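You operate a simulated robot arm through the tools that you are given. There is no shell and no other tool.

You are at the controls of a simulated two-armed robot. One attempt, no reset.

TASK
Grease the orange bearing block.
Fine: lay its small cap on the dark mat; pump till the blue collar is whole, not to a blob; coupler back on its rest, cap back on.

It is judged by the outcome, as a careful person would: the job done as asked, and still so three seconds after it is handed in. It fails if anything else is knocked over, pushed out of place, dropped, spilled or broken. A push-on lid holds only when it is set on centred and level and pressed home; a screw cap is set on level and turned clockwise until tight.

THE ROBOT
Two 7-joint arms with fingered hands on one trunk that stands fixed in place. Base frame: the origin is at the foot of the trunk, x ahead of it, y to its left, z up; the work surface is at about z = 85. Readings come in cm, degrees, newtons and seconds.
The left shoulder is at [7, 16.2, 129.6], the right one opposite. With the tool pointing down near the work surface each hand reaches from about 26 to 80 cm from the base axis, measured 20 degrees to its own side. Payload 4 kg a hand.
Tool frame (each hand has its own): the origin (TCP) lies between the finger pads and is the grasp point; the fingertips stand 2.6 cm ahead of it; z points along the fingers, y is the line along which they close. The gripper opens to 13.2 cm; its body begins 7.3 cm behind the TCP. The gripper is a hand of 4 fingers: y runs from the thumb to the fingers, the wrist lies at [0, 0, -22.4] in the tool frame.
Orientation is that of the tool frame in the base frame, as [roll, pitch, yaw] about the fixed x, y, z axes, in that order (R = Rz(yaw) Ry(pitch) Rx(roll)). With the fingers straight down and closing along the base's y, the tool's x points along the base's -x, its y along +y and its z along -z.

THE INTERFACE
- The arms move only by the tool nudge_tool. It takes "left_plan", "right_plan" or both (then of equal length, played together; a hand with none holds still); each is a list of rows, each a list of 6 numbers: the shift along the base's x, y, z in cm, then the turn, a rotation vector about the base's x, y, z in degrees. In form: [[dx, dy, dz, ax, ay, az], ...]. A call has 1 to 20 rows; each row shifts and turns the commanded pose from where the row before left it. Rows are played at 5 a second. More than 5 cm and 8.6 degrees between two rows, and nothing of the call is played. Where a pose cannot be reached the arm comes as near as it can. A force on the tool above 40 N (or 10 N above the force at the start of the call, whichever is more), or a blocked arm, ends the call early, and 0.2 s more pass. In this call time passes only in rows, and 0.2 s behind the last. The reply holds the time, the measured pose of the TCP, the force on the tool along the base axes, the opening and the grip force, in the units named above and with some noise, with the torque about the TCP (base axes, N m) and any sound that the robot's microphone picked up.
- Cameras (640 x 400 px; columns grow to the right, rows downward): "scene" is now at [13.33, -3.39, 153.18]; the picture's right is [-0.38, -0.92, 0.00], its down [-0.46, 0.19, -0.87] and it looks along [0.80, -0.33, -0.49] (base axes); focal length 330 px, centre (320, 200). "left" rides on the left gripper at [-7.3, 0.6, -9.3] in its tool frame; the picture's right is [-0.08, -1.00, 0.00], its down [0.78, -0.06, -0.62] and it looks along [0.61, -0.05, 0.79] (tool axes); focal length 230 px, centre (320, 200). "right" rides on the right gripper at [7.3, 0.6, -9.4] in its tool frame; the picture's right is [-0.08, 1.00, 0.00], its down [-0.78, -0.06, -0.62] and it looks along [-0.61, -0.05, 0.79] (tool axes); focal length 230 px, centre (320, 200). There is no depth. A picture from a camera that has moved, and an enlarged one, comes with that camera's place and axes in the base frame and with its lens.
- grab_frame(camera): a new picture of that camera. The clock stands still meanwhile.
- move_column(by): slides the trunk up (or, below 0, down) by that many cm; the arms and the scene camera ride with it, the base frame stays. It gives what a move gives, with no picture.
- set_fingers(finger1, finger2, finger3, thumb_bend, hand): sets how far each is bent, from 0 (flat) to 1 (curled in); at 0.3 the hand is open as for a grip, at 0.7 the pads meet at the TCP. One left out holds its place. A second passes; each finger stops where it meets its share of the squeeze, and holds until it gets a number again. It is the only way to open and close the hand. It gives what a move gives, with no picture; readings hold the bend of each and the force on the fingers (four entries, about 0 where the hand has none), thumb and palm.
- turn_head(pan, tilt): turns the head with the scene camera to pan (to the left, within 86 degrees either way) and tilt (down, from -29 to 69), counted from straight ahead of the robot. It gives what a move gives.
- close_up(camera, box): a new picture of the part [left, top, right, bottom] of that camera's present view, enlarged. The clock stands still meanwhile.
- hand_in(): hands the job in; it is judged then, once.

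Nothing tells you positions but the pictures and the camera data. Unless the task says otherwise, let go and move clear before handing in.

The tools are called after "Call:" as a command line: name --argument value ..., lists and objects as JSON in quotes. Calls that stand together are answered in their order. nudge_tool: Moves the arms, as the interface text tells. Its arguments: {"type":"object","properties":{"left_plan":{"type":"array","items":{"type":"array","items":{"type":"number"}}},"right_plan":{"type":"array","items":{"type":"array","items":{"type":"number"}}}},"required":[]} The other tools are called the same way: move_column (by) moves the trunk up or down; set_fingers (finger1, finger2, finger3, thumb_bend, hand) moves the fingers one by one; turn_head (pan, tilt) turns the head that bears the scene camera; grab_frame (camera) takes a picture; close_up (camera, box) takes an enlarged picture of a part of a camera's view; hand_in () hands the job in.

At the start:

```text
time: 0.0
left_position: [48.45, -2.25, 138.7]
left_tool_rot: [-180.0, -0.1, 180.0]
left_force: [-0.5, 0.1, 0.7]
left_ft_torque: [-0.01, 0.04, 0.01]
left_gripper_width: 13.18
left_gripper_force: 0.1
left_shape: jaw
left_bend: [0.3, 0.3, 0.3, 0.3]
left_finger forces: [0.1, 0.0, 0.0, 0.0, 0.0, 0.0]
right_position: [41.3, -37.49, 131.07]
right_tool_rot: [180.0, 0.0, 179.9]
right_force: [-0.2, 0.0, -0.5]
right_ft_torque: [-0.01, -0.01, -0.03]
right_gripper_width: 13.2
right_gripper_force: 0.0
right_shape: jaw
right_bend: [0.3, 0.3, 0.3, 0.3]
right_finger forces: [0.0, 0.0, 0.0, 0.0, 0.0, 0.0]
trunk travel left (down, up): [-77.5, 16.5]
head pan, tilt (commanded): [-22.4, 29.5]
```

scene: 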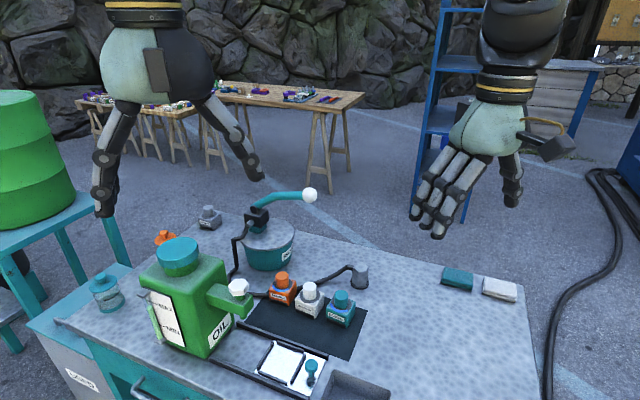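
right: 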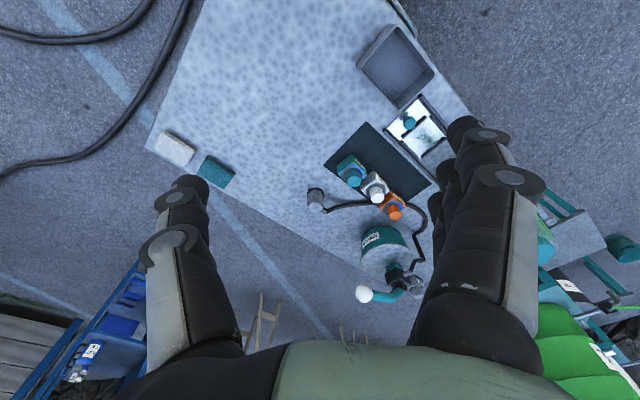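
left: 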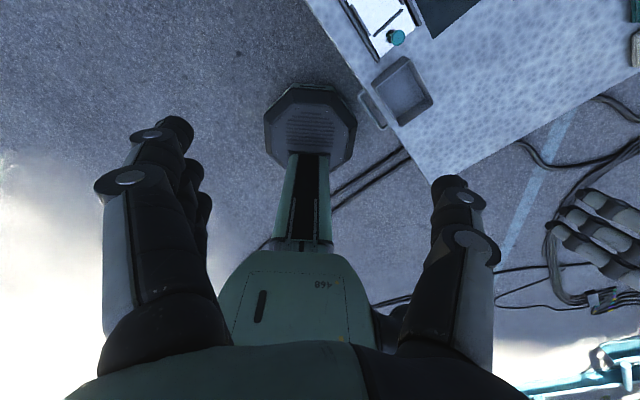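

I see a bench with a green oil can, a grease pump (teal pot with lever and hose ending in a coupler on a rest), and three small bearing blocks (orange, white, teal) on a dark mat. I'll take closer looks before moving anything.

Call:
close_up --camera "scene" --box '[220, 170, 380, 270]'

Call:
close_up --camera "scene" --box '[230, 250, 390, 350]'

Call:
close_up --camera "scene" --box '[80, 190, 240, 290]'

Call:
close_up --camera "right" --box '[300, 120, 460, 220]'

Call:
close_up --camera "right" --box '[300, 180, 460, 320]'

```text
4.00 times, centred on (300, 220) of scene
camera zoom: at [13.33, -3.39, 153.18], right [-0.38, -0.92, 0.0], down [-0.46, 0.19, -0.87], along [0.8, -0.33, -0.49], focal length 1321 px, centre (400, 120)
```

zoom: 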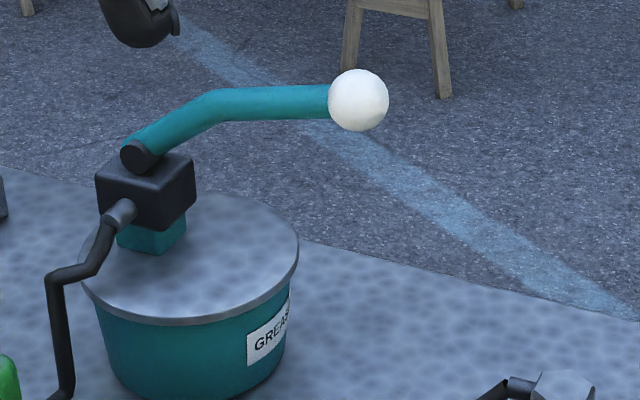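

```text
4.00 times, centred on (310, 300) of scene
camera zoom: at [13.33, -3.39, 153.18], right [-0.38, -0.92, 0.0], down [-0.46, 0.19, -0.87], along [0.8, -0.33, -0.49], focal length 1321 px, centre (360, -200)
```

zoom: 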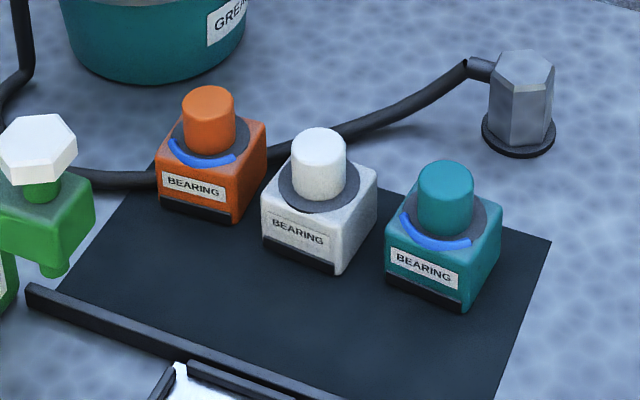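

```text
4.00 times, centred on (160, 240) of scene
camera zoom: at [13.33, -3.39, 153.18], right [-0.38, -0.92, 0.0], down [-0.46, 0.19, -0.87], along [0.8, -0.33, -0.49], focal length 1321 px, centre (960, 40)
```

zoom: 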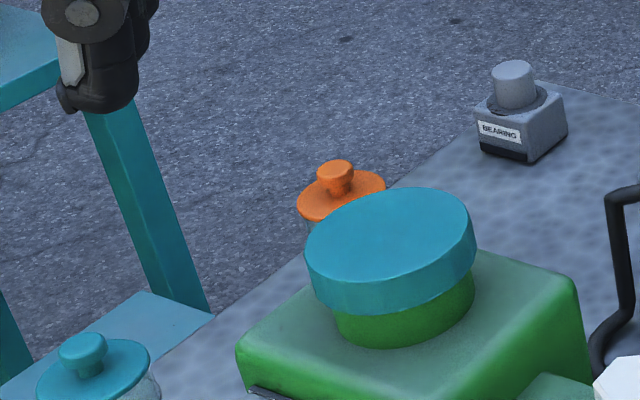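

```text
4.00 times, centred on (380, 170) of right
camera zoom: at [34.05, -36.9, 140.36], right [0.08, 1.0, 0.0], down [0.78, -0.06, 0.62], along [0.61, -0.05, -0.79], focal length 920 px, centre (80, 320)
```

zoom: 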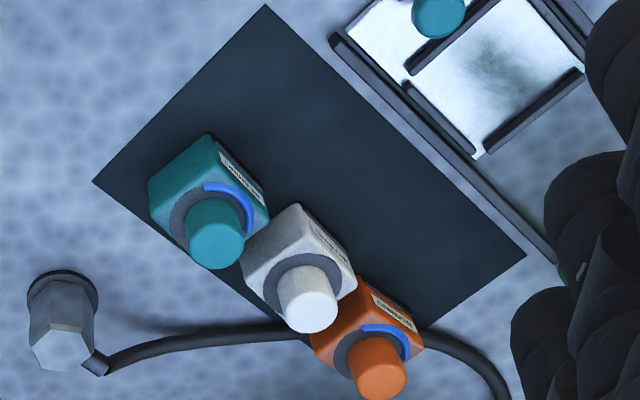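

```text
2.86 times, centred on (380, 250) of right
camera zoom: at [34.05, -36.9, 140.36], right [0.08, 1.0, 0.0], down [0.78, -0.06, 0.62], along [0.61, -0.05, -0.79], focal length 657 px, centre (149, 57)
```

zoom: 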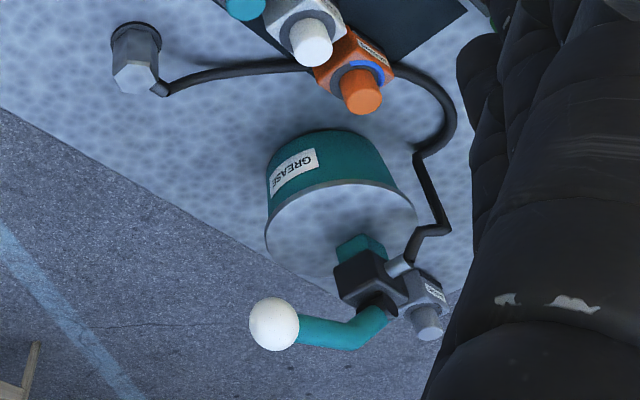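

I see the orange block at roughly (77, -19.5), the coupler on its rest near (74, -41), and the pump handle's white ball near (86, -30.5, 110.6). I'll zoom in harder to refine these before the first move.

Call:
close_up --camera "scene" --box '[262, 262, 310, 310]'

Call:
close_up --camera "scene" --box '[330, 250, 390, 300]'

Call:
close_up --camera "scene" --box '[225, 180, 325, 280]'

Call:
close_up --camera "right" --box '[360, 170, 420, 230]'

Call:
close_up --camera "right" --box '[295, 170, 355, 220]'

```text
8.33 times, centred on (286, 286) of scene
camera zoom: at [13.33, -3.39, 153.18], right [-0.38, -0.92, 0.0], down [-0.46, 0.19, -0.87], along [0.8, -0.33, -0.49], focal length 2752 px, centre (603, -517)
```

zoom: 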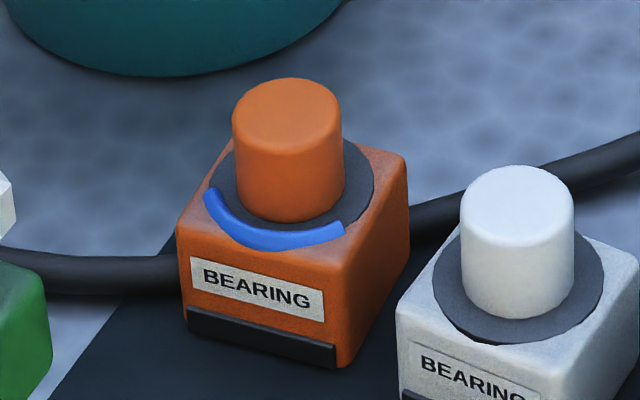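

```text
8.00 times, centred on (360, 275) of scene
camera zoom: at [13.33, -3.39, 153.18], right [-0.38, -0.92, 0.0], down [-0.46, 0.19, -0.87], along [0.8, -0.33, -0.49], focal length 2642 px, centre (0, -400)
```

zoom: 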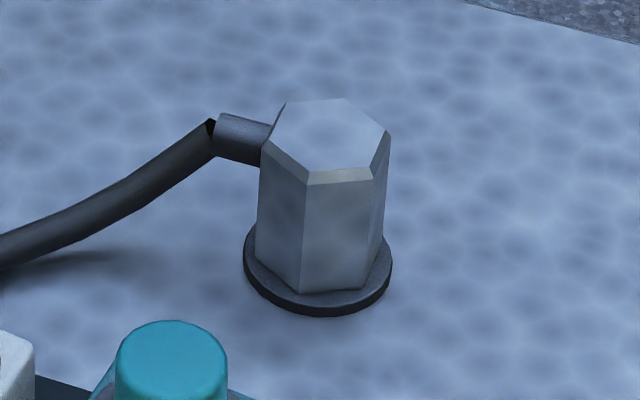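

```text
4.00 times, centred on (275, 230) of scene
camera zoom: at [13.33, -3.39, 153.18], right [-0.38, -0.92, 0.0], down [-0.46, 0.19, -0.87], along [0.8, -0.33, -0.49], focal length 1321 px, centre (500, 80)
```

zoom: 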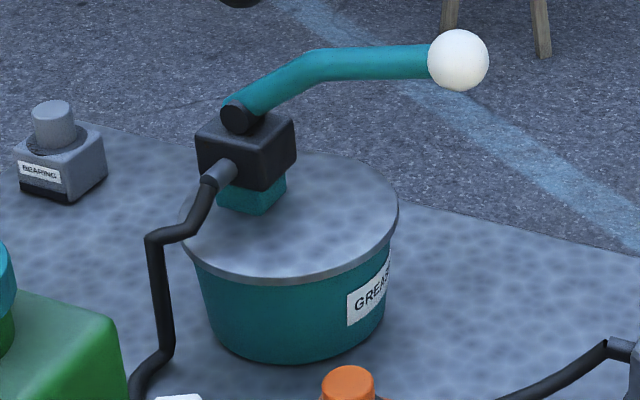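

```text
6.67 times, centred on (390, 200) of right
camera zoom: at [34.05, -36.9, 140.36], right [0.08, 1.0, 0.0], down [0.78, -0.06, 0.62], along [0.61, -0.05, -0.79], focal length 1534 px, centre (-147, 200)
```

zoom: 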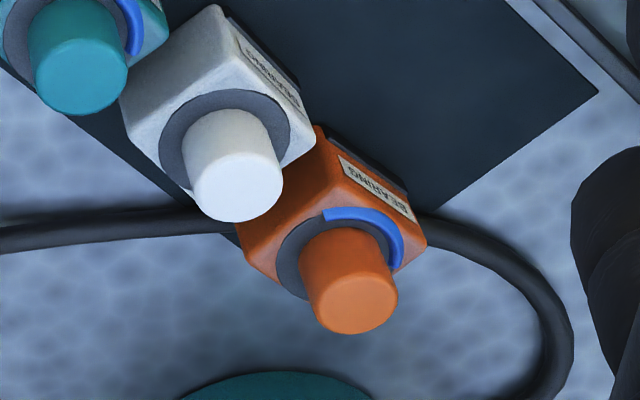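

```text
8.00 times, centred on (325, 195) of right
camera zoom: at [34.05, -36.9, 140.36], right [0.08, 1.0, 0.0], down [0.78, -0.06, 0.62], along [0.61, -0.05, -0.79], focal length 1841 px, centre (280, 240)
```

zoom: 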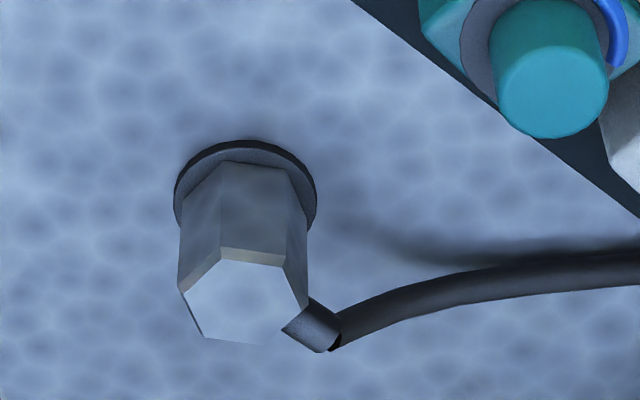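

The blocks sit in a row along a bench turned 45°, and the orange cap is about 3.4 cm wide with its top near z = 93. I'll lower the trunk for reach, then bring the right hand over the orange block at a safe height.

Call:
move_column --by -14

```text
time: 1.7
left_position: [48.26, -2.21, 124.76]
left_tool_rot: [-180.0, -0.1, -180.0]
left_force: [0.2, 1.4, 0.6]
left_ft_torque: [0.0, 0.04, 0.02]
left_gripper_width: 13.17
left_gripper_force: 0.1
left_shape: jaw
left_bend: [0.3, 0.3, 0.3, 0.3]
left_finger forces: [0.0, 0.0, 0.0, 0.0, 0.0, 0.0]
right_position: [41.47, -37.47, 116.98]
right_tool_rot: [180.0, -0.1, -179.9]
right_force: [0.3, 0.2, -0.1]
right_ft_torque: [-0.03, -0.02, -0.02]
right_gripper_width: 13.17
right_gripper_force: 0.0
right_shape: jaw
right_bend: [0.3, 0.3, 0.3, 0.3]
right_finger forces: [0.0, 0.2, 0.0, 0.0, 0.0, 0.0]
trunk travel left (down, up): [-63.5, 30.5]
head pan, tilt (commanded): [-22.4, 29.5]
```

The trunk is down and both hands are clear. I'll move the right hand to stand off above and before the orange block, and draw the left hand back out of the view.

Call:
nudge_tool --right_plan '[[3.4, 1.5, -0.4, 0, 0, 0], [3.4, 1.5, -0.4, 0, 0, 0], [3.4, 1.5, -0.4, 0, 0, 0], [3.4, 1.5, -0.4, 0, 0, 0], [3.4, 1.5, -0.4, 0, 0, 0], [3.4, 1.5, -0.4, 0, 0, 0], [3.4, 1.5, -0.4, 0, 0, 0], [3.4, 1.5, -0.4, 0, 0, 0], [3.4, 1.5, -0.4, 0, 0, 0]]' --left_plan '[[-1.5, 2.5, 0, 0, 0, 0], [-1.5, 2.5, 0, 0, 0, 0], [-1.5, 2.5, 0, 0, 0, 0], [-1.5, 2.5, 0, 0, 0, 0], [-1.5, 2.5, 0, 0, 0, 0], [-1.5, 2.5, 0, 0, 0, 0], [-1.5, 2.5, 0, 0, 0, 0], [-1.5, 2.5, 0, 0, 0, 0], [0, 0, 0, 0, 0, 0]]'

Call:
grab_frame --camera "right"

Call:
grab_frame --camera "scene"

```text
time: 3.7
left_position: [37.11, 16.82, 123.0]
left_tool_rot: [180.0, -0.1, 180.0]
left_force: [-0.2, 0.0, -0.3]
left_ft_torque: [-0.01, 0.04, -0.03]
left_gripper_width: 13.21
left_gripper_force: 0.0
left_shape: jaw
left_bend: [0.3, 0.3, 0.3, 0.3]
left_finger forces: [0.0, 0.0, 0.0, 0.0, 0.1, 0.0]
left hand out of reach, approached as far as the arm can: row 7, 8
right_position: [58.78, -28.94, 103.79]
right_tool_rot: [179.7, 0.3, -180.0]
right_force: [-0.1, 0.0, 0.5]
right_ft_torque: [0.02, 0.03, 0.02]
right_gripper_width: 13.15
right_gripper_force: 0.1
right_shape: jaw
right_bend: [0.3, 0.3, 0.3, 0.3]
right_finger forces: [0.0, 0.0, 0.0, 0.0, 0.0, 0.0]
right hand out of reach, approached as far as the arm can: row 3, 4, 5, 6, 7, 8, 9
trunk travel left (down, up): [-63.5, 30.5]
head pan, tilt (commanded): [-22.4, 29.5]
```

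```text
taken
camera right: at [51.37, -28.51, 113.01], right [0.08, 1.0, 0.01], down [0.78, -0.06, 0.62], along [0.62, -0.04, -0.78], focal length 230 px, centre (320, 200)
```

right: 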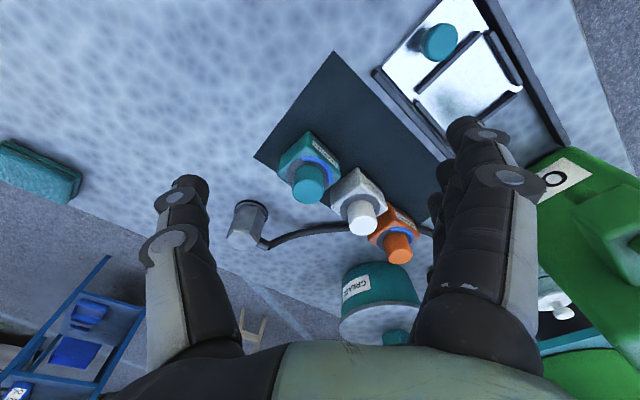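

```text
taken
camera scene: at [13.39, -3.48, 139.17], right [-0.38, -0.92, 0.0], down [-0.46, 0.19, -0.87], along [0.8, -0.33, -0.49], focal length 330 px, centre (320, 200)
```

scene: 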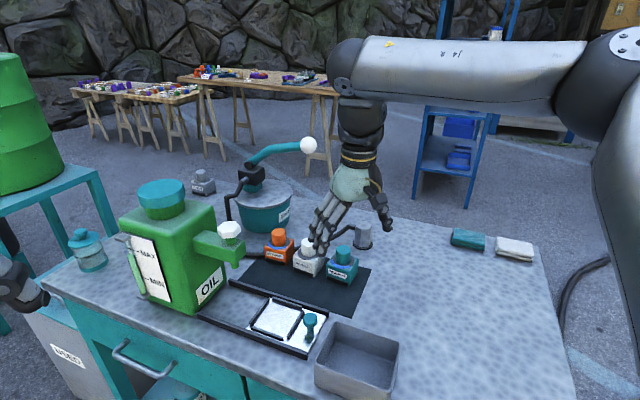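

Lowering the trunk made the raised, tool-down pose harder to reach, so the right hand stopped short at (58.8, -28.9, 103.8). I'll raise the trunk again and retry from there.

Call:
move_column --by 14

Call:
nudge_tool --right_plan '[[0, 0, 0, 0, 0, 0]]'

```text
time: 5.3
left_position: [37.1, 16.82, 137.12]
left_tool_rot: [-180.0, 0.0, 180.0]
left_force: [0.5, -1.4, 0.5]
left_ft_torque: [0.02, -0.04, 0.0]
left_gripper_width: 13.2
left_gripper_force: 0.1
left_shape: jaw
left_bend: [0.3, 0.3, 0.3, 0.3]
left_finger forces: [0.0, 0.0, 0.1, 0.0, 0.0, 0.0]
right_position: [58.68, -29.0, 117.89]
right_tool_rot: [179.8, 0.2, -179.9]
right_force: [-0.3, 0.5, -0.8]
right_ft_torque: [0.01, 0.0, -0.01]
right_gripper_width: 13.16
right_gripper_force: 0.0
right_shape: jaw
right_bend: [0.3, 0.3, 0.3, 0.3]
right_finger forces: [0.1, 0.0, 0.0, 0.1, 0.0, 0.0]
trunk travel left (down, up): [-77.5, 16.5]
head pan, tilt (commanded): [-22.4, 29.5]
```

```text
time: 5.7
left_position: [37.02, 16.91, 137.12]
left_tool_rot: [180.0, 0.1, -179.9]
left_force: [-0.3, -0.2, -0.4]
left_ft_torque: [0.01, -0.01, -0.01]
left_gripper_width: 13.18
left_gripper_force: 0.0
left_shape: jaw
left_bend: [0.3, 0.3, 0.3, 0.3]
left_finger forces: [0.0, 0.0, 0.0, 0.0, 0.1, 0.1]
right_position: [58.82, -28.96, 117.88]
right_tool_rot: [179.8, 0.4, 179.9]
right_force: [0.2, 0.0, 0.3]
right_ft_torque: [0.02, -0.01, 0.0]
right_gripper_width: 13.15
right_gripper_force: 0.1
right_shape: jaw
right_bend: [0.3, 0.3, 0.3, 0.3]
right_finger forces: [0.0, 0.0, 0.0, 0.0, 0.0, 0.1]
trunk travel left (down, up): [-77.5, 16.5]
head pan, tilt (commanded): [-22.4, 29.5]
```

The trunk is back up and the hand is at (58.8, -29, 117.9). Next I advance and descend toward the orange block while staying above the caps.

Call:
nudge_tool --right_plan '[[1.5, 0.8, -3, 0, 0, 0], [2, 1, -3, 0, 0, 0], [2.5, 1.2, -3, 0, 0, 0], [3, 1.4, -2, 0, 0, 0], [3, 1.4, -1, 0, 0, 0]]'

Call:
grab_frame --camera "right"

```text
time: 6.9
left_position: [37.18, 16.82, 136.98]
left_tool_rot: [-179.9, 0.0, -180.0]
left_force: [0.1, 0.8, -0.3]
left_ft_torque: [0.01, 0.02, 0.01]
left_gripper_width: 13.2
left_gripper_force: 0.0
left_shape: jaw
left_bend: [0.3, 0.3, 0.3, 0.3]
left_finger forces: [0.1, 0.1, 0.1, 0.1, 0.0, 0.1]
right_position: [61.66, -27.7, 106.45]
right_tool_rot: [179.7, 0.5, -179.8]
right_force: [0.5, 0.2, -0.7]
right_ft_torque: [-0.03, 0.0, 0.0]
right_gripper_width: 13.19
right_gripper_force: 0.1
right_shape: jaw
right_bend: [0.3, 0.3, 0.3, 0.3]
right_finger forces: [0.0, 0.1, 0.0, 0.0, 0.0, 0.0]
right hand out of reach, approached as far as the arm can: row 2, 3, 4, 5
trunk travel left (down, up): [-77.5, 16.5]
head pan, tilt (commanded): [-22.4, 29.5]
```

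```text
taken
camera right: at [54.21, -27.25, 115.69], right [0.08, 1.0, 0.01], down [0.78, -0.06, 0.62], along [0.62, -0.04, -0.78], focal length 230 px, centre (320, 200)
```

right: 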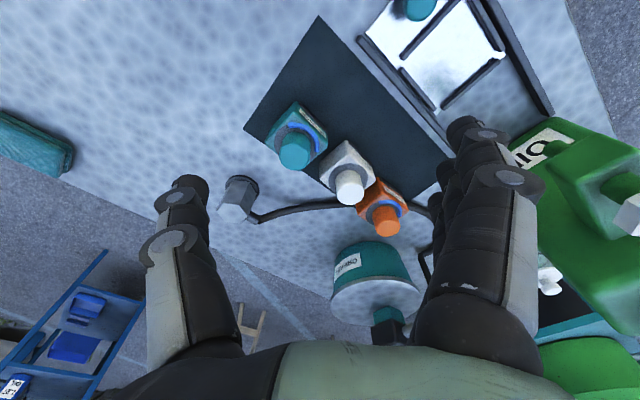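

The hand again stopped short at (61.7, -27.7, 106.5), which looks like a joint limit rather than pure reach. I'll look at the arm's posture.

Call:
grab_frame --camera "scene"

Call:
grab_frame --camera "left"

```text
taken
camera scene: at [13.37, -3.39, 153.18], right [-0.38, -0.92, 0.0], down [-0.46, 0.19, -0.87], along [0.8, -0.33, -0.49], focal length 330 px, centre (320, 200)
```

scene: 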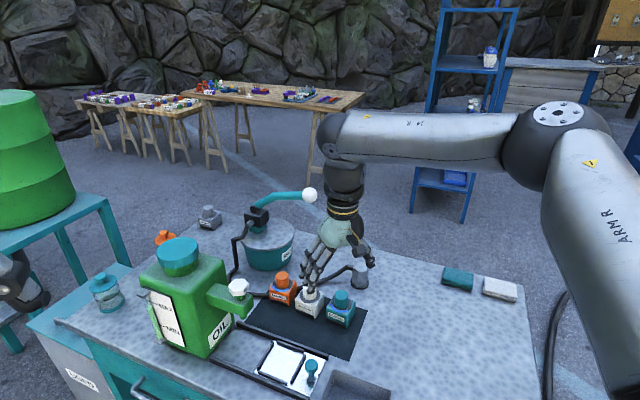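

```text
taken
camera left: at [44.46, 17.36, 146.43], right [0.08, -1.0, 0.0], down [-0.78, -0.06, 0.62], along [-0.62, -0.05, -0.79], focal length 230 px, centre (320, 200)
```

left: 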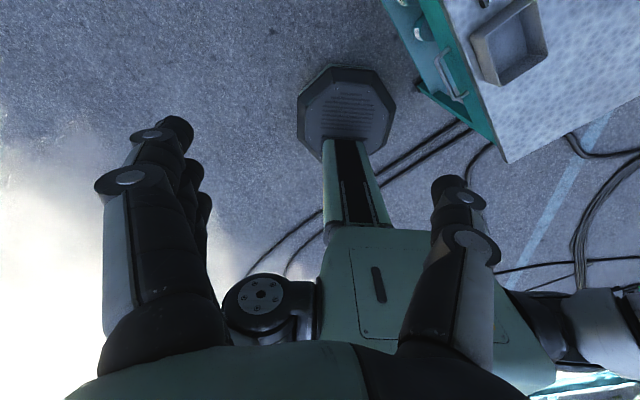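

The arm is well bent at the elbow, so the stop comes from a wrist limit with the tool straight down. I'll try turning the tool's yaw to see if that frees the arm, checking the result.

Call:
nudge_tool --right_plan '[[0, 0, 0, 0, 0, 8], [0, 0, 0, 0, 0, 8], [2, 0.5, 0, 0, 0, 0], [2, 0.5, 0, 0, 0, 0]]'

```text
time: 7.9
left_position: [37.05, 16.85, 137.06]
left_tool_rot: [-179.9, 0.0, 180.0]
left_force: [-0.8, -0.2, 0.1]
left_ft_torque: [-0.01, -0.01, -0.02]
left_gripper_width: 13.18
left_gripper_force: 0.1
left_shape: jaw
left_bend: [0.3, 0.3, 0.3, 0.3]
left_finger forces: [0.0, 0.1, 0.1, 0.0, 0.1, 0.0]
right_position: [61.66, -27.88, 106.47]
right_tool_rot: [179.7, 0.4, -163.9]
right_force: [0.9, 0.7, 0.1]
right_ft_torque: [0.04, -0.01, 0.02]
right_gripper_width: 13.17
right_gripper_force: 0.0
right_shape: jaw
right_bend: [0.3, 0.3, 0.3, 0.3]
right_finger forces: [0.0, 0.0, 0.0, 0.0, 0.1, 0.1]
right hand out of reach, approached as far as the arm can: row 3, 4
trunk travel left (down, up): [-77.5, 16.5]
head pan, tilt (commanded): [-22.4, 29.5]
```

Yaw turns freely, but forward travel is still blocked. I'll test tilting the tool forward and going lower.

Call:
nudge_tool --right_plan '[[0, 0, 0, 0, 0, -8], [0, 0, 0, 0, 0, -8], [0, 0, 0, 0, -8, 0], [0, 0, 0, 0, -8, 0], [2, 0.5, 0, 0, 0, 0], [2, 0.5, 0, 0, 0, 0], [2, 0.5, 0, 0, 0, 0]]'

```text
time: 9.5
left_position: [37.11, 16.85, 137.1]
left_tool_rot: [-180.0, 0.0, -180.0]
left_force: [-0.4, -0.1, 0.4]
left_ft_torque: [0.01, -0.01, 0.01]
left_gripper_width: 13.18
left_gripper_force: 0.1
left_shape: jaw
left_bend: [0.3, 0.3, 0.3, 0.3]
left_finger forces: [0.1, 0.0, 0.0, 0.0, 0.0, 0.0]
right_position: [67.65, -26.33, 106.48]
right_tool_rot: [179.7, 16.4, 179.9]
right_force: [-0.1, 0.5, -0.7]
right_ft_torque: [0.02, 0.0, -0.02]
right_gripper_width: 13.17
right_gripper_force: 0.1
right_shape: jaw
right_bend: [0.3, 0.3, 0.3, 0.3]
right_finger forces: [0.1, 0.0, 0.0, 0.1, 0.0, 0.0]
trunk travel left (down, up): [-77.5, 16.5]
head pan, tilt (commanded): [-22.4, 29.5]
```

Tilting forward by 16° freed it; the hand is now at (67.7, -26.3, 106.5). I'll keep pushing forward to find the limit at this tilt.

Call:
nudge_tool --right_plan '[[2, 1, 0, 0, 0, 0], [2, 1, 0, 0, 0, 0], [2, 1, 0, 0, 0, 0]]'

```text
time: 10.3
left_position: [37.1, 16.91, 137.06]
left_tool_rot: [-180.0, 0.0, -180.0]
left_force: [0.4, 0.0, -1.2]
left_ft_torque: [0.0, -0.02, 0.01]
left_gripper_width: 13.19
left_gripper_force: 0.0
left_shape: jaw
left_bend: [0.3, 0.3, 0.3, 0.3]
left_finger forces: [0.0, 0.0, 0.0, 0.1, 0.0, 0.0]
right_position: [68.42, -26.14, 106.75]
right_tool_rot: [179.7, 16.4, 180.0]
right_force: [-0.2, 0.4, 0.4]
right_ft_torque: [0.02, -0.01, -0.02]
right_gripper_width: 13.18
right_gripper_force: 0.0
right_shape: jaw
right_bend: [0.3, 0.3, 0.3, 0.3]
right_finger forces: [0.0, 0.1, 0.1, 0.0, 0.0, 0.0]
right hand out of reach, approached as far as the arm can: row 1, 2, 3
trunk travel left (down, up): [-77.5, 16.5]
head pan, tilt (commanded): [-22.4, 29.5]
```

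I'll go lower at this tilt and test forward travel there, staying over the mat's front and above the cap tops.

Call:
nudge_tool --right_plan '[[0, 0, -2.5, 0, 0, 0], [0, 0, -2.5, 0, 0, 0], [2, 1, 0, 0, 0, 0], [2, 1, 0, 0, 0, 0]]'

Call:
grab_frame --camera "scene"

Call:
grab_frame --camera "right"

```text
time: 11.3
left_position: [37.11, 16.9, 137.1]
left_tool_rot: [180.0, 0.1, 179.9]
left_force: [-0.4, 0.9, 0.2]
left_ft_torque: [0.0, 0.02, 0.0]
left_gripper_width: 13.17
left_gripper_force: 0.1
left_shape: jaw
left_bend: [0.3, 0.3, 0.3, 0.3]
left_finger forces: [0.0, 0.0, 0.0, 0.0, 0.0, 0.0]
right_position: [68.07, -26.86, 103.41]
right_tool_rot: [179.7, 16.4, -179.9]
right_force: [-0.5, 0.3, 0.2]
right_ft_torque: [0.03, -0.03, -0.03]
right_gripper_width: 13.17
right_gripper_force: 0.0
right_shape: jaw
right_bend: [0.3, 0.3, 0.3, 0.3]
right_finger forces: [0.1, 0.1, 0.0, 0.0, 0.1, 0.0]
right hand out of reach, approached as far as the arm can: row 1, 2, 3, 4
trunk travel left (down, up): [-77.5, 16.5]
head pan, tilt (commanded): [-22.4, 29.5]
```

```text
taken
camera scene: at [13.33, -3.37, 153.18], right [-0.38, -0.92, 0.0], down [-0.46, 0.19, -0.87], along [0.8, -0.33, -0.49], focal length 330 px, centre (320, 200)
```

scene: 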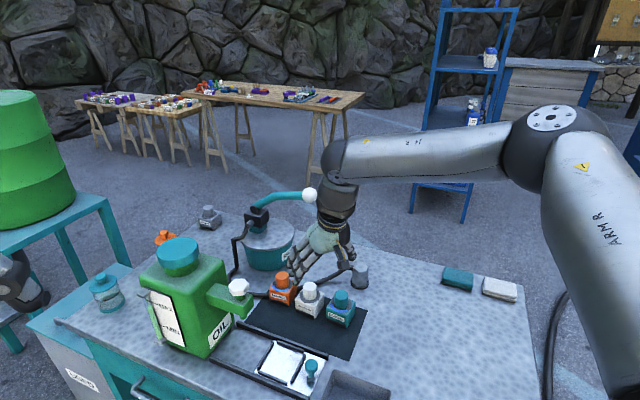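

```text
taken
camera right: at [58.33, -26.32, 110.26], right [0.07, 1.0, 0.03], down [0.58, -0.06, 0.81], along [0.81, -0.04, -0.58], focal length 230 px, centre (320, 200)
```

right: 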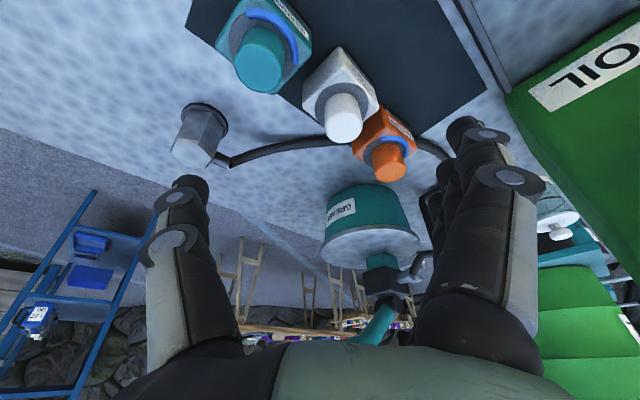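

The hand seems held by a posture limit on this path rather than by distance. I'll swing to the right, extend there, and see whether the arm straightens out.

Call:
nudge_tool --right_plan '[[-2, -2, 1, 0, 0, 0], [-1, -3, 1, 0, 0, 0], [0, -3, 1, 0, 0, 0], [0, -3, 0, 0, 0, 0], [1, -3, 0, 0, 0, 0], [2.5, -1, 0, 0, 0, 0], [2.5, 0, 0, 0, 0, 0], [2.5, 0, 0, 0, 0, 0]]'

Call:
grab_frame --camera "scene"

```text
time: 13.1
left_position: [37.23, 16.82, 137.01]
left_tool_rot: [-180.0, 0.0, -180.0]
left_force: [0.1, -0.1, -0.6]
left_ft_torque: [0.01, 0.02, -0.01]
left_gripper_width: 13.2
left_gripper_force: 0.1
left_shape: jaw
left_bend: [0.3, 0.3, 0.3, 0.3]
left_finger forces: [0.0, 0.0, 0.0, 0.0, 0.0, 0.0]
right_position: [73.37, -42.01, 106.39]
right_tool_rot: [179.7, 16.4, -180.0]
right_force: [-0.2, -0.2, 0.7]
right_ft_torque: [0.01, 0.03, 0.02]
right_gripper_width: 13.19
right_gripper_force: 0.1
right_shape: jaw
right_bend: [0.3, 0.3, 0.3, 0.3]
right_finger forces: [0.0, 0.0, 0.0, 0.1, 0.0, 0.0]
trunk travel left (down, up): [-77.5, 16.5]
head pan, tilt (commanded): [-22.4, 29.5]
```

```text
taken
camera scene: at [13.48, -3.47, 153.17], right [-0.38, -0.92, 0.0], down [-0.46, 0.19, -0.87], along [0.8, -0.33, -0.49], focal length 330 px, centre (320, 200)
```

scene: 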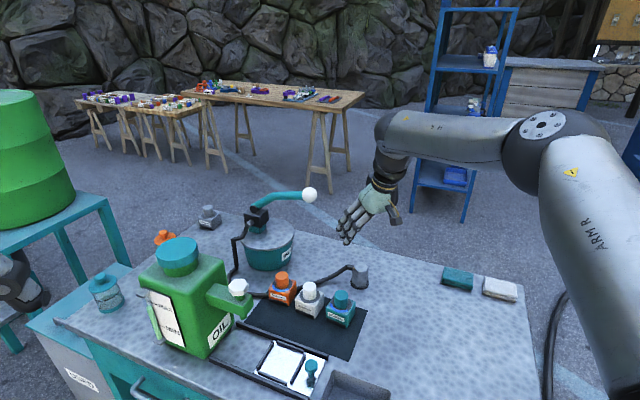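

The arm reached (73.4, -42, 106.4) freely this way, so the limit is swinging inward. I'll try sweeping left from this extended posture, staying clear of the pump handle's ball.

Call:
nudge_tool --right_plan '[[0.5, 2.5, -1, 0, 0, 0], [0.5, 2.5, -1, 0, 0, 0], [0.5, 2.5, -1, 0, 0, 0], [0, 2.5, 0, 0, 0, 0], [0, 2.5, 0, 0, 0, 0]]'

```text
time: 14.3
left_position: [37.12, 16.99, 137.05]
left_tool_rot: [-179.9, 0.0, 180.0]
left_force: [-0.5, 0.5, 0.4]
left_ft_torque: [0.03, -0.01, 0.05]
left_gripper_width: 13.18
left_gripper_force: 0.1
left_shape: jaw
left_bend: [0.3, 0.3, 0.3, 0.3]
left_finger forces: [0.0, 0.0, 0.0, 0.0, 0.0, 0.0]
right_position: [70.27, -30.5, 104.61]
right_tool_rot: [179.8, 16.5, 180.0]
right_force: [-0.1, 0.2, -0.2]
right_ft_torque: [0.04, 0.04, 0.04]
right_gripper_width: 13.2
right_gripper_force: 0.1
right_shape: jaw
right_bend: [0.3, 0.3, 0.3, 0.3]
right_finger forces: [0.0, 0.0, 0.0, 0.0, 0.0, 0.0]
right hand out of reach, approached as far as the arm can: row 1, 2, 3, 4, 5
trunk travel left (down, up): [-77.5, 16.5]
head pan, tilt (commanded): [-22.4, 29.5]
```

Sweeping left is blocked again at about (70, -30), so I'll look directly at the right arm's shoulder and elbow to understand its posture.

Call:
turn_head --pan -60 --tilt 30

Call:
grab_frame --camera "scene"

```text
time: 15.4
left_position: [37.09, 16.91, 137.01]
left_tool_rot: [-180.0, 0.1, -180.0]
left_force: [-0.3, 1.0, 0.3]
left_ft_torque: [0.02, 0.0, 0.0]
left_gripper_width: 13.17
left_gripper_force: 0.0
left_shape: jaw
left_bend: [0.3, 0.3, 0.3, 0.3]
left_finger forces: [0.0, 0.0, 0.1, 0.0, 0.0, 0.1]
right_position: [70.35, -30.61, 104.6]
right_tool_rot: [179.8, 16.5, -179.9]
right_force: [-0.4, -0.6, 0.6]
right_ft_torque: [-0.01, 0.02, -0.01]
right_gripper_width: 13.19
right_gripper_force: 0.1
right_shape: jaw
right_bend: [0.3, 0.3, 0.3, 0.3]
right_finger forces: [0.1, 0.0, 0.0, 0.1, 0.0, 0.0]
trunk travel left (down, up): [-77.5, 16.5]
head pan, tilt (commanded): [-60.0, 30.0]
```

```text
taken
camera scene: at [9.48, -7.75, 153.1], right [-0.87, -0.5, 0.0], down [-0.25, 0.43, -0.87], along [0.43, -0.75, -0.5], focal length 330 px, centre (320, 200)
```

scene: 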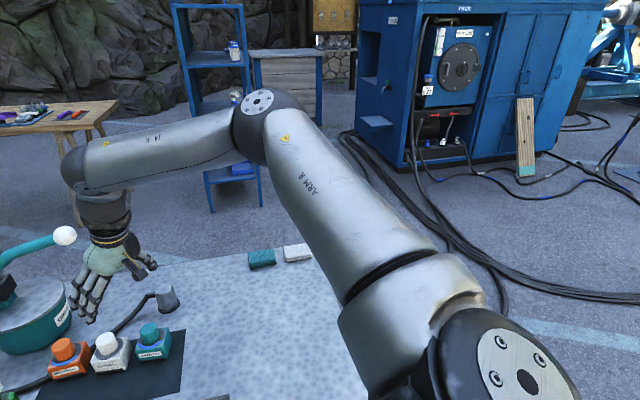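

The elbow is riding high and out to the right. I'll raise the trunk so that the hand hangs lower relative to the shoulder, then lower the hand and try the inward reach again.

Call:
move_column --by 16

Call:
nudge_tool --right_plan '[[-3, -1, -3, 0, 0, 0], [-2, -1, -3, 0, 0, 0], [0, 0, -3, 0, 0, 0], [0, 0, -3, 0, 0, 0], [1, 1, -2, 0, 0, 0], [2, 1, 0, 0, 0, 0], [2, 1, 0, 0, 0, 0], [2, 1, 0, 0, 0, 0]]'

Call:
grab_frame --camera "scene"

```text
time: 17.2
left_position: [37.14, 16.94, 153.08]
left_tool_rot: [179.9, 0.0, 180.0]
left_force: [-1.1, 0.3, -0.2]
left_ft_torque: [0.01, 0.0, 0.01]
left_gripper_width: 13.19
left_gripper_force: 0.1
left_shape: jaw
left_bend: [0.3, 0.3, 0.3, 0.3]
left_finger forces: [0.0, 0.1, 0.0, 0.1, 0.0, 0.1]
right_position: [70.38, -30.54, 120.53]
right_tool_rot: [179.6, 16.4, 180.0]
right_force: [-0.2, -0.9, 0.1]
right_ft_torque: [0.02, 0.01, 0.02]
right_gripper_width: 13.19
right_gripper_force: 0.1
right_shape: jaw
right_bend: [0.3, 0.3, 0.3, 0.3]
right_finger forces: [0.0, 0.0, 0.1, 0.1, 0.1, 0.0]
trunk travel left (down, up): [-93.5, 0.5]
head pan, tilt (commanded): [-60.0, 30.0]
```

```text
time: 19.0
left_position: [37.06, 16.88, 153.1]
left_tool_rot: [180.0, 0.1, 179.9]
left_force: [-0.2, 0.5, -0.1]
left_ft_torque: [0.01, 0.0, 0.0]
left_gripper_width: 13.18
left_gripper_force: 0.0
left_shape: jaw
left_bend: [0.3, 0.3, 0.3, 0.3]
left_finger forces: [0.1, 0.1, 0.0, 0.1, 0.0, 0.0]
right_position: [66.73, -31.39, 111.58]
right_tool_rot: [179.7, 16.6, 180.0]
right_force: [-0.4, 0.7, 0.3]
right_ft_torque: [0.03, 0.0, 0.01]
right_gripper_width: 13.2
right_gripper_force: 0.0
right_shape: jaw
right_bend: [0.3, 0.3, 0.3, 0.3]
right_finger forces: [0.0, 0.1, 0.1, 0.0, 0.0, 0.0]
right hand out of reach, approached as far as the arm can: row 4, 5, 6, 7, 8
trunk travel left (down, up): [-93.5, 0.5]
head pan, tilt (commanded): [-60.0, 30.0]
```

```text
taken
camera scene: at [9.43, -7.77, 169.11], right [-0.87, -0.5, 0.0], down [-0.25, 0.43, -0.87], along [0.43, -0.75, -0.5], focal length 330 px, centre (320, 200)
```

scene: 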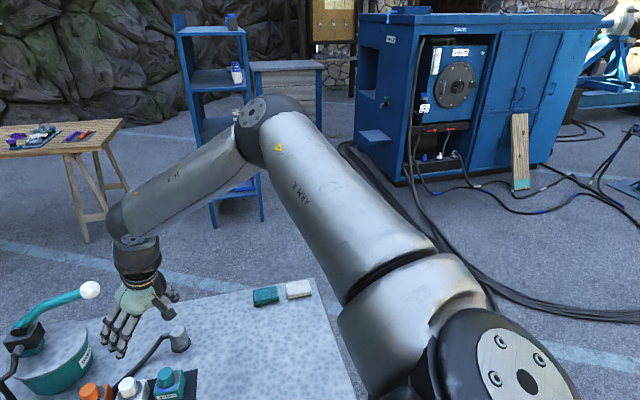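

The upper arm hasn't moved at all between these poses. I'll look at the left arm to compare its posture.

Call:
turn_head --pan 60 --tilt 30

Call:
grab_frame --camera "scene"

```text
time: 21.0
left_position: [37.12, 16.71, 153.16]
left_tool_rot: [180.0, 0.0, -180.0]
left_force: [-0.3, 0.0, 0.3]
left_ft_torque: [-0.01, -0.01, 0.01]
left_gripper_width: 13.21
left_gripper_force: 0.1
left_shape: jaw
left_bend: [0.3, 0.3, 0.3, 0.3]
left_finger forces: [0.1, 0.0, 0.0, 0.1, 0.0, 0.1]
right_position: [66.69, -31.6, 111.54]
right_tool_rot: [179.7, 16.6, 180.0]
right_force: [-0.5, 0.5, -0.2]
right_ft_torque: [0.02, 0.03, 0.01]
right_gripper_width: 13.16
right_gripper_force: 0.0
right_shape: jaw
right_bend: [0.3, 0.3, 0.3, 0.3]
right_finger forces: [0.1, 0.0, 0.1, 0.1, 0.1, 0.0]
trunk travel left (down, up): [-93.5, 0.5]
head pan, tilt (commanded): [60.0, 30.0]
```

```text
taken
camera scene: at [9.47, 7.89, 169.1], right [0.87, -0.5, 0.0], down [-0.25, -0.43, -0.87], along [0.43, 0.75, -0.5], focal length 330 px, centre (320, 200)
```

scene: 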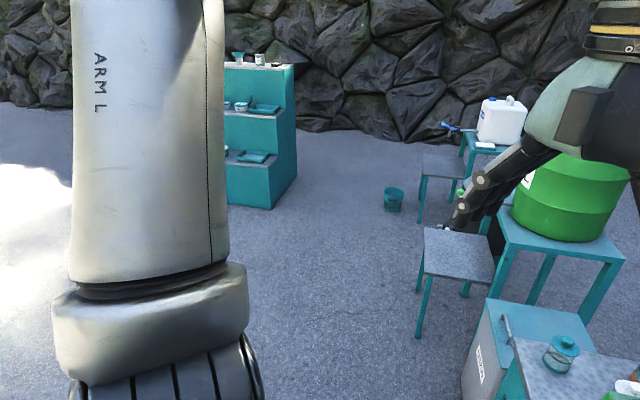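

Both arms are in an elbow-high posture. I'll retract the right hand toward the body and lower it, to bring the elbow down, then look again.

Call:
nudge_tool --right_plan '[[-4, -1.5, 0, 0, 8, 0], [-4, -1.5, 0, 0, 8, 0], [-4, -1.5, 0, 0, 0, 0], [-4, -1.5, 0, 0, 0, 0], [-4, -1, 0, 0, 0, 0], [-4, -1, 0, 0, 0, 0], [0, 0, -3, 0, 0, 0], [0, 0, -3, 0, 0, 0], [0, 0, -3, 0, 0, 0], [0, 0, -3, 0, 0, 0]]'

Call:
turn_head --pan -60 --tilt 30

Call:
grab_frame --camera "scene"

```text
time: 23.2
left_position: [37.18, 16.71, 153.08]
left_tool_rot: [-179.9, 0.0, -179.9]
left_force: [0.5, -0.3, -0.1]
left_ft_torque: [-0.02, -0.01, 0.01]
left_gripper_width: 13.18
left_gripper_force: 0.0
left_shape: jaw
left_bend: [0.3, 0.3, 0.3, 0.3]
left_finger forces: [0.1, 0.0, 0.0, 0.0, 0.0, 0.0]
right_position: [42.92, -39.53, 99.69]
right_tool_rot: [179.6, 0.5, -179.9]
right_force: [0.2, -0.1, -0.1]
right_ft_torque: [-0.01, 0.03, 0.03]
right_gripper_width: 13.18
right_gripper_force: 0.0
right_shape: jaw
right_bend: [0.3, 0.3, 0.3, 0.3]
right_finger forces: [0.0, 0.1, 0.0, 0.1, 0.1, 0.1]
trunk travel left (down, up): [-93.5, 0.5]
head pan, tilt (commanded): [60.0, 30.0]
```

```text
time: 25.2
left_position: [37.02, 16.93, 153.07]
left_tool_rot: [-180.0, 0.0, -180.0]
left_force: [1.1, 0.2, -1.5]
left_ft_torque: [0.02, 0.01, 0.02]
left_gripper_width: 13.19
left_gripper_force: 0.1
left_shape: jaw
left_bend: [0.3, 0.3, 0.3, 0.3]
left_finger forces: [0.1, 0.0, 0.1, 0.0, 0.0, 0.1]
right_position: [42.83, -39.61, 99.71]
right_tool_rot: [179.9, 0.5, -180.0]
right_force: [0.4, 0.0, -0.1]
right_ft_torque: [0.01, -0.02, 0.0]
right_gripper_width: 13.18
right_gripper_force: 0.1
right_shape: jaw
right_bend: [0.3, 0.3, 0.3, 0.3]
right_finger forces: [0.0, 0.1, 0.1, 0.1, 0.0, 0.0]
trunk travel left (down, up): [-93.5, 0.5]
head pan, tilt (commanded): [-60.0, 30.0]
```

```text
taken
camera scene: at [9.49, -7.77, 169.1], right [-0.87, -0.5, 0.0], down [-0.25, 0.43, -0.87], along [0.43, -0.75, -0.5], focal length 330 px, centre (320, 200)
```

scene: 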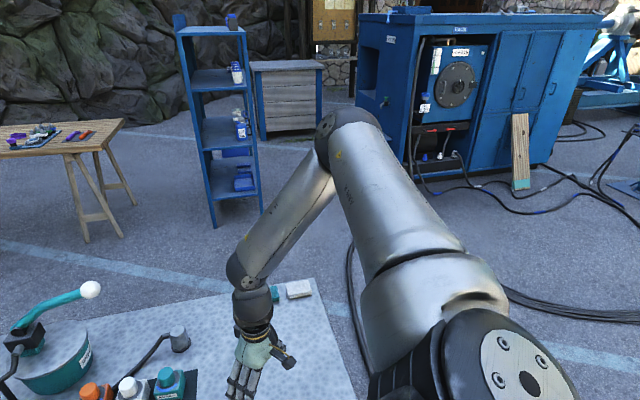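

The elbow swings but stays high. I'll try rolling the hand so its fingers point inward, which should drive the elbow down, and watch the arm's response.

Call:
nudge_tool --right_plan '[[0, 0, 0.5, 8, 0, 0], [0, 0, 0.5, 8, 0, 0], [0, 0, 0.5, 8, 0, 0], [0, 0, 0.5, 8, 0, 0], [0, 0, 0.5, 8, 0, 0]]'

Call:
grab_frame --camera "scene"

```text
time: 26.4
left_position: [37.06, 16.69, 153.05]
left_tool_rot: [180.0, 0.0, -180.0]
left_force: [-0.3, 0.4, -0.6]
left_ft_torque: [-0.02, -0.01, 0.03]
left_gripper_width: 13.18
left_gripper_force: 0.1
left_shape: jaw
left_bend: [0.3, 0.3, 0.3, 0.3]
left_finger forces: [0.0, 0.0, 0.0, 0.1, 0.0, 0.0]
right_position: [42.86, -39.59, 102.12]
right_tool_rot: [139.4, 0.4, 179.8]
right_force: [0.4, -1.0, 0.0]
right_ft_torque: [-0.01, -0.01, 0.0]
right_gripper_width: 13.18
right_gripper_force: 0.1
right_shape: jaw
right_bend: [0.3, 0.3, 0.3, 0.3]
right_finger forces: [0.0, 0.0, 0.1, 0.0, 0.0, 0.1]
trunk travel left (down, up): [-93.5, 0.5]
head pan, tilt (commanded): [-60.0, 30.0]
```

```text
taken
camera scene: at [9.46, -7.91, 169.1], right [-0.87, -0.5, 0.0], down [-0.25, 0.43, -0.87], along [0.43, -0.75, -0.5], focal length 330 px, centre (320, 200)
```

scene: 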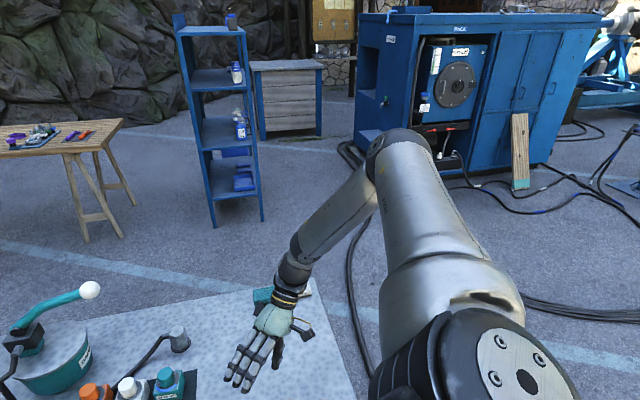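

Rolling moved the elbow outward but only a little lower. I'll next unroll the hand and pitch the fingers forward to horizontal, which changes the wrist-arm geometry, then see how the arm sits.

Call:
nudge_tool --right_plan '[[0, 0, 1, -8, 0, 0], [0, 0, 1, -8, 0, 0], [0, 0, 1, -8, 0, 0], [0, 0, 1, -8, 0, 0], [0, 0, 1, -8, 0, 0], [3.1, 0, 0.2, 0, -8, 0], [3.1, 0, 0.6, 0, -8, 0], [2.9, 0, 1.1, 0, -8, 0], [2.8, 0, 1.5, 0, -8, 0], [2.5, 0, 1.8, 0, -8, 0], [2.3, 0, 2.2, 0, -8, 0], [1.9, 0, 2.5, 0, -8, 0], [1.6, 0, 2.7, 0, -8, 0], [1.2, 0, 2.9, 0, -8, 0]]'

Call:
grab_frame --camera "scene"

```text
time: 29.4
left_position: [37.01, 16.75, 153.04]
left_tool_rot: [-180.0, 0.1, 179.9]
left_force: [-0.2, -0.3, 0.2]
left_ft_torque: [-0.01, 0.03, -0.01]
left_gripper_width: 13.17
left_gripper_force: 0.0
left_shape: jaw
left_bend: [0.3, 0.3, 0.3, 0.3]
left_finger forces: [0.0, 0.0, 0.0, 0.1, 0.1, 0.1]
right_position: [64.22, -39.61, 122.57]
right_tool_rot: [179.9, 72.6, -179.9]
right_force: [-0.1, 0.7, 0.3]
right_ft_torque: [0.04, -0.01, 0.0]
right_gripper_width: 13.18
right_gripper_force: 0.1
right_shape: jaw
right_bend: [0.3, 0.3, 0.3, 0.3]
right_finger forces: [0.0, 0.1, 0.0, 0.0, 0.0, 0.1]
trunk travel left (down, up): [-93.5, 0.5]
head pan, tilt (commanded): [-60.0, 30.0]
```

```text
taken
camera scene: at [9.49, -7.79, 169.1], right [-0.87, -0.5, 0.0], down [-0.25, 0.43, -0.87], along [0.43, -0.75, -0.5], focal length 330 px, centre (320, 200)
```

scene: 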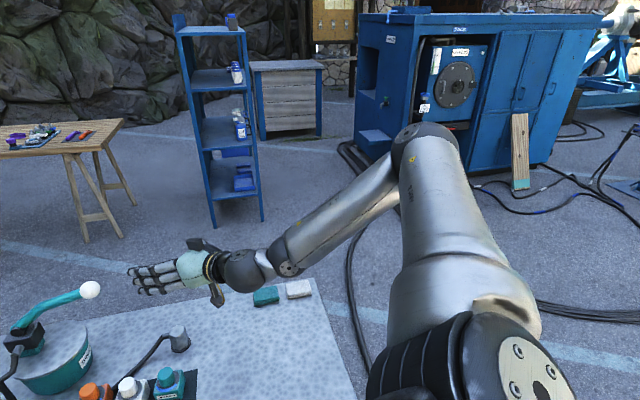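

With the fingers forward, the arm has folded more and nothing is limited so far. I'll now sweep left at this height, above all objects, to test inward reach.

Call:
nudge_tool --right_plan '[[0, 2.5, 0, 0, 0, 0], [0, 2.5, 0, 0, 0, 0], [0, 2.5, 0, 0, 0, 0], [0, 2.5, 0, 0, 0, 0], [0, 2.5, 0, 0, 0, 0], [0, 2.5, 0, 0, 0, 0], [0, 2.5, 0, 0, 0, 0], [0, 2.5, 0, 0, 0, 0]]'

Call:
grab_frame --camera "scene"

```text
time: 31.2
left_position: [37.16, 17.12, 153.08]
left_tool_rot: [-179.9, 0.1, 180.0]
left_force: [0.6, 0.5, -0.5]
left_ft_torque: [-0.01, -0.01, -0.04]
left_gripper_width: 13.19
left_gripper_force: 0.1
left_shape: jaw
left_bend: [0.3, 0.3, 0.3, 0.3]
left_finger forces: [0.0, 0.0, 0.0, 0.0, 0.0, 0.1]
right_position: [64.25, -19.38, 122.52]
right_tool_rot: [-180.0, 72.5, -179.7]
right_force: [0.7, 0.7, 0.3]
right_ft_torque: [-0.02, 0.05, -0.03]
right_gripper_width: 13.19
right_gripper_force: 0.1
right_shape: jaw
right_bend: [0.3, 0.3, 0.3, 0.3]
right_finger forces: [0.1, 0.1, 0.1, 0.0, 0.0, 0.0]
trunk travel left (down, up): [-93.5, 0.5]
head pan, tilt (commanded): [-60.0, 30.0]
```

```text
taken
camera scene: at [9.54, -7.56, 169.11], right [-0.87, -0.5, 0.0], down [-0.25, 0.43, -0.87], along [0.43, -0.75, -0.5], focal length 330 px, centre (320, 200)
```

scene: 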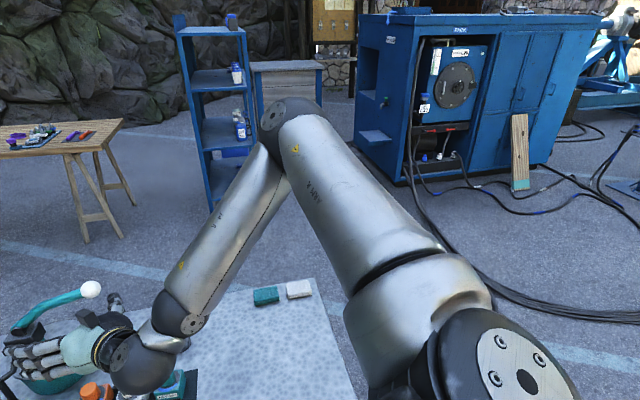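

The inward reach worked with the fingers horizontal. Now I'll push forward at this height, above the pump handle, to see if the arm straightens.

Call:
nudge_tool --right_plan '[[2.5, 0, 0, 0, 0, 0], [2.5, 0, 0, 0, 0, 0], [2.5, 0, 0, 0, 0, 0], [2.5, 0, 0, 0, 0, 0], [2.5, 0, 0, 0, 0, 0], [2.5, 0, 0, 0, 0, 0], [2.5, 0, 0, 0, 0, 0]]'

Call:
grab_frame --camera "scene"

```text
time: 32.8
left_position: [37.24, 16.79, 153.12]
left_tool_rot: [-179.9, 0.0, -180.0]
left_force: [0.2, -0.4, 0.6]
left_ft_torque: [0.0, -0.02, 0.04]
left_gripper_width: 13.17
left_gripper_force: 0.0
left_shape: jaw
left_bend: [0.3, 0.3, 0.3, 0.3]
left_finger forces: [0.0, 0.0, 0.0, 0.1, 0.1, 0.1]
right_position: [78.55, -22.65, 126.47]
right_tool_rot: [179.6, 72.4, 180.0]
right_force: [-1.0, 0.5, -0.4]
right_ft_torque: [0.02, -0.01, 0.0]
right_gripper_width: 13.22
right_gripper_force: 0.0
right_shape: jaw
right_bend: [0.3, 0.3, 0.3, 0.3]
right_finger forces: [0.0, 0.1, 0.1, 0.0, 0.1, 0.0]
right hand out of reach, approached as far as the arm can: row 3, 4, 5, 6, 7
trunk travel left (down, up): [-93.5, 0.5]
head pan, tilt (commanded): [-60.0, 30.0]
```

```text
taken
camera scene: at [9.47, -7.83, 169.1], right [-0.87, -0.5, 0.0], down [-0.25, 0.43, -0.87], along [0.43, -0.75, -0.5], focal length 330 px, centre (320, 200)
```

scene: 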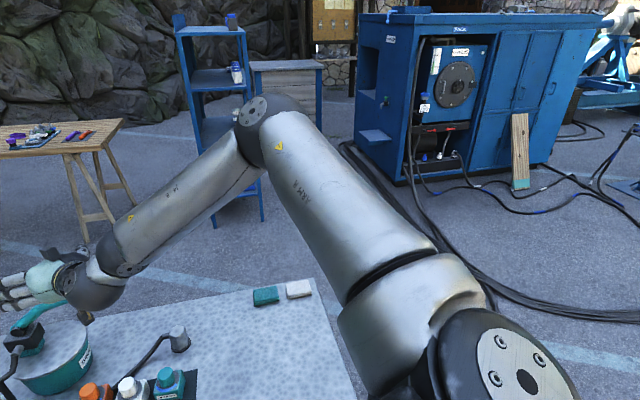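

In every blocked pose the upper arm's pitch is the same, so that joint sits at its limit in this elbow-up branch. I'll retract the hand close to the body on the right, off the bench, so the elbow passes to the side and can come down and forward from below.

Call:
nudge_tool --right_plan '[[-3.7, -1.7, -1.5, 0, 8, 0], [-3.7, -1.7, -1.5, 0, 8, 0], [-3.7, -1.7, -1.5, 0, 8, 0], [-3.7, -1.7, -1.5, 0, 8, 0], [-3.7, -1.7, -1.5, 0, 8, 0], [-3.7, -1.7, -1.5, 0, 8, 0], [-3.7, -1.7, -1.5, 0, 8, 0], [-3.7, -1.7, -1.5, 0, 8, 0], [-3.7, -1.7, -1.5, 0, 8, 0], [-3.5, -0.5, -1, 0, 0, 0], [-3.5, -0.5, -1, 0, 0, 0], [-3.5, -0.5, -1, 0, 0, 0], [-3.5, -0.5, -1, 0, 0, 0], [-3.5, -0.5, -1, 0, 0, 0], [-3.5, -0.5, -1, 0, 0, 0], [-3.5, -0.5, -1, 0, 0, 0], [-3, 0, -1, 0, 0, 0], [-3, 0, -1, 0, 0, 0]]'

Call:
grab_frame --camera "scene"

```text
time: 36.6
left_position: [37.02, 16.92, 153.01]
left_tool_rot: [-180.0, -0.1, -179.9]
left_force: [-0.1, -0.6, -0.4]
left_ft_torque: [0.01, -0.02, 0.02]
left_gripper_width: 13.2
left_gripper_force: 0.0
left_shape: jaw
left_bend: [0.3, 0.3, 0.3, 0.3]
left_finger forces: [0.0, 0.0, 0.1, 0.1, 0.0, 0.0]
right_position: [17.84, -41.49, 104.71]
right_tool_rot: [179.8, 0.5, 180.0]
right_force: [0.5, 0.2, 0.0]
right_ft_torque: [-0.01, 0.02, -0.02]
right_gripper_width: 13.21
right_gripper_force: 0.1
right_shape: jaw
right_bend: [0.3, 0.3, 0.3, 0.3]
right_finger forces: [0.0, 0.0, 0.0, 0.0, 0.0, 0.1]
right hand out of reach, approached as far as the arm can: row 18
trunk travel left (down, up): [-93.5, 0.5]
head pan, tilt (commanded): [-60.0, 30.0]
```

```text
taken
camera scene: at [9.47, -7.77, 169.1], right [-0.87, -0.5, 0.0], down [-0.25, 0.43, -0.87], along [0.43, -0.75, -0.5], focal length 330 px, centre (320, 200)
```

scene: 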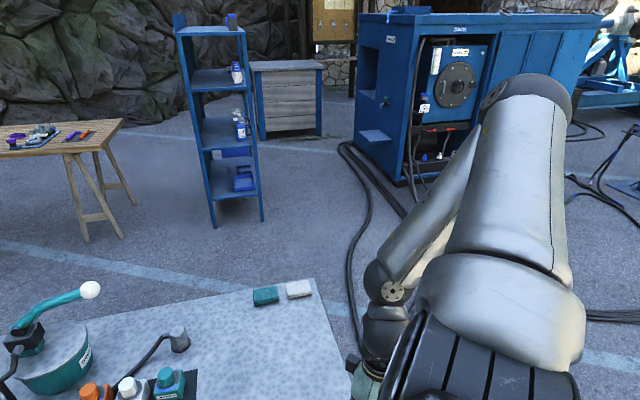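

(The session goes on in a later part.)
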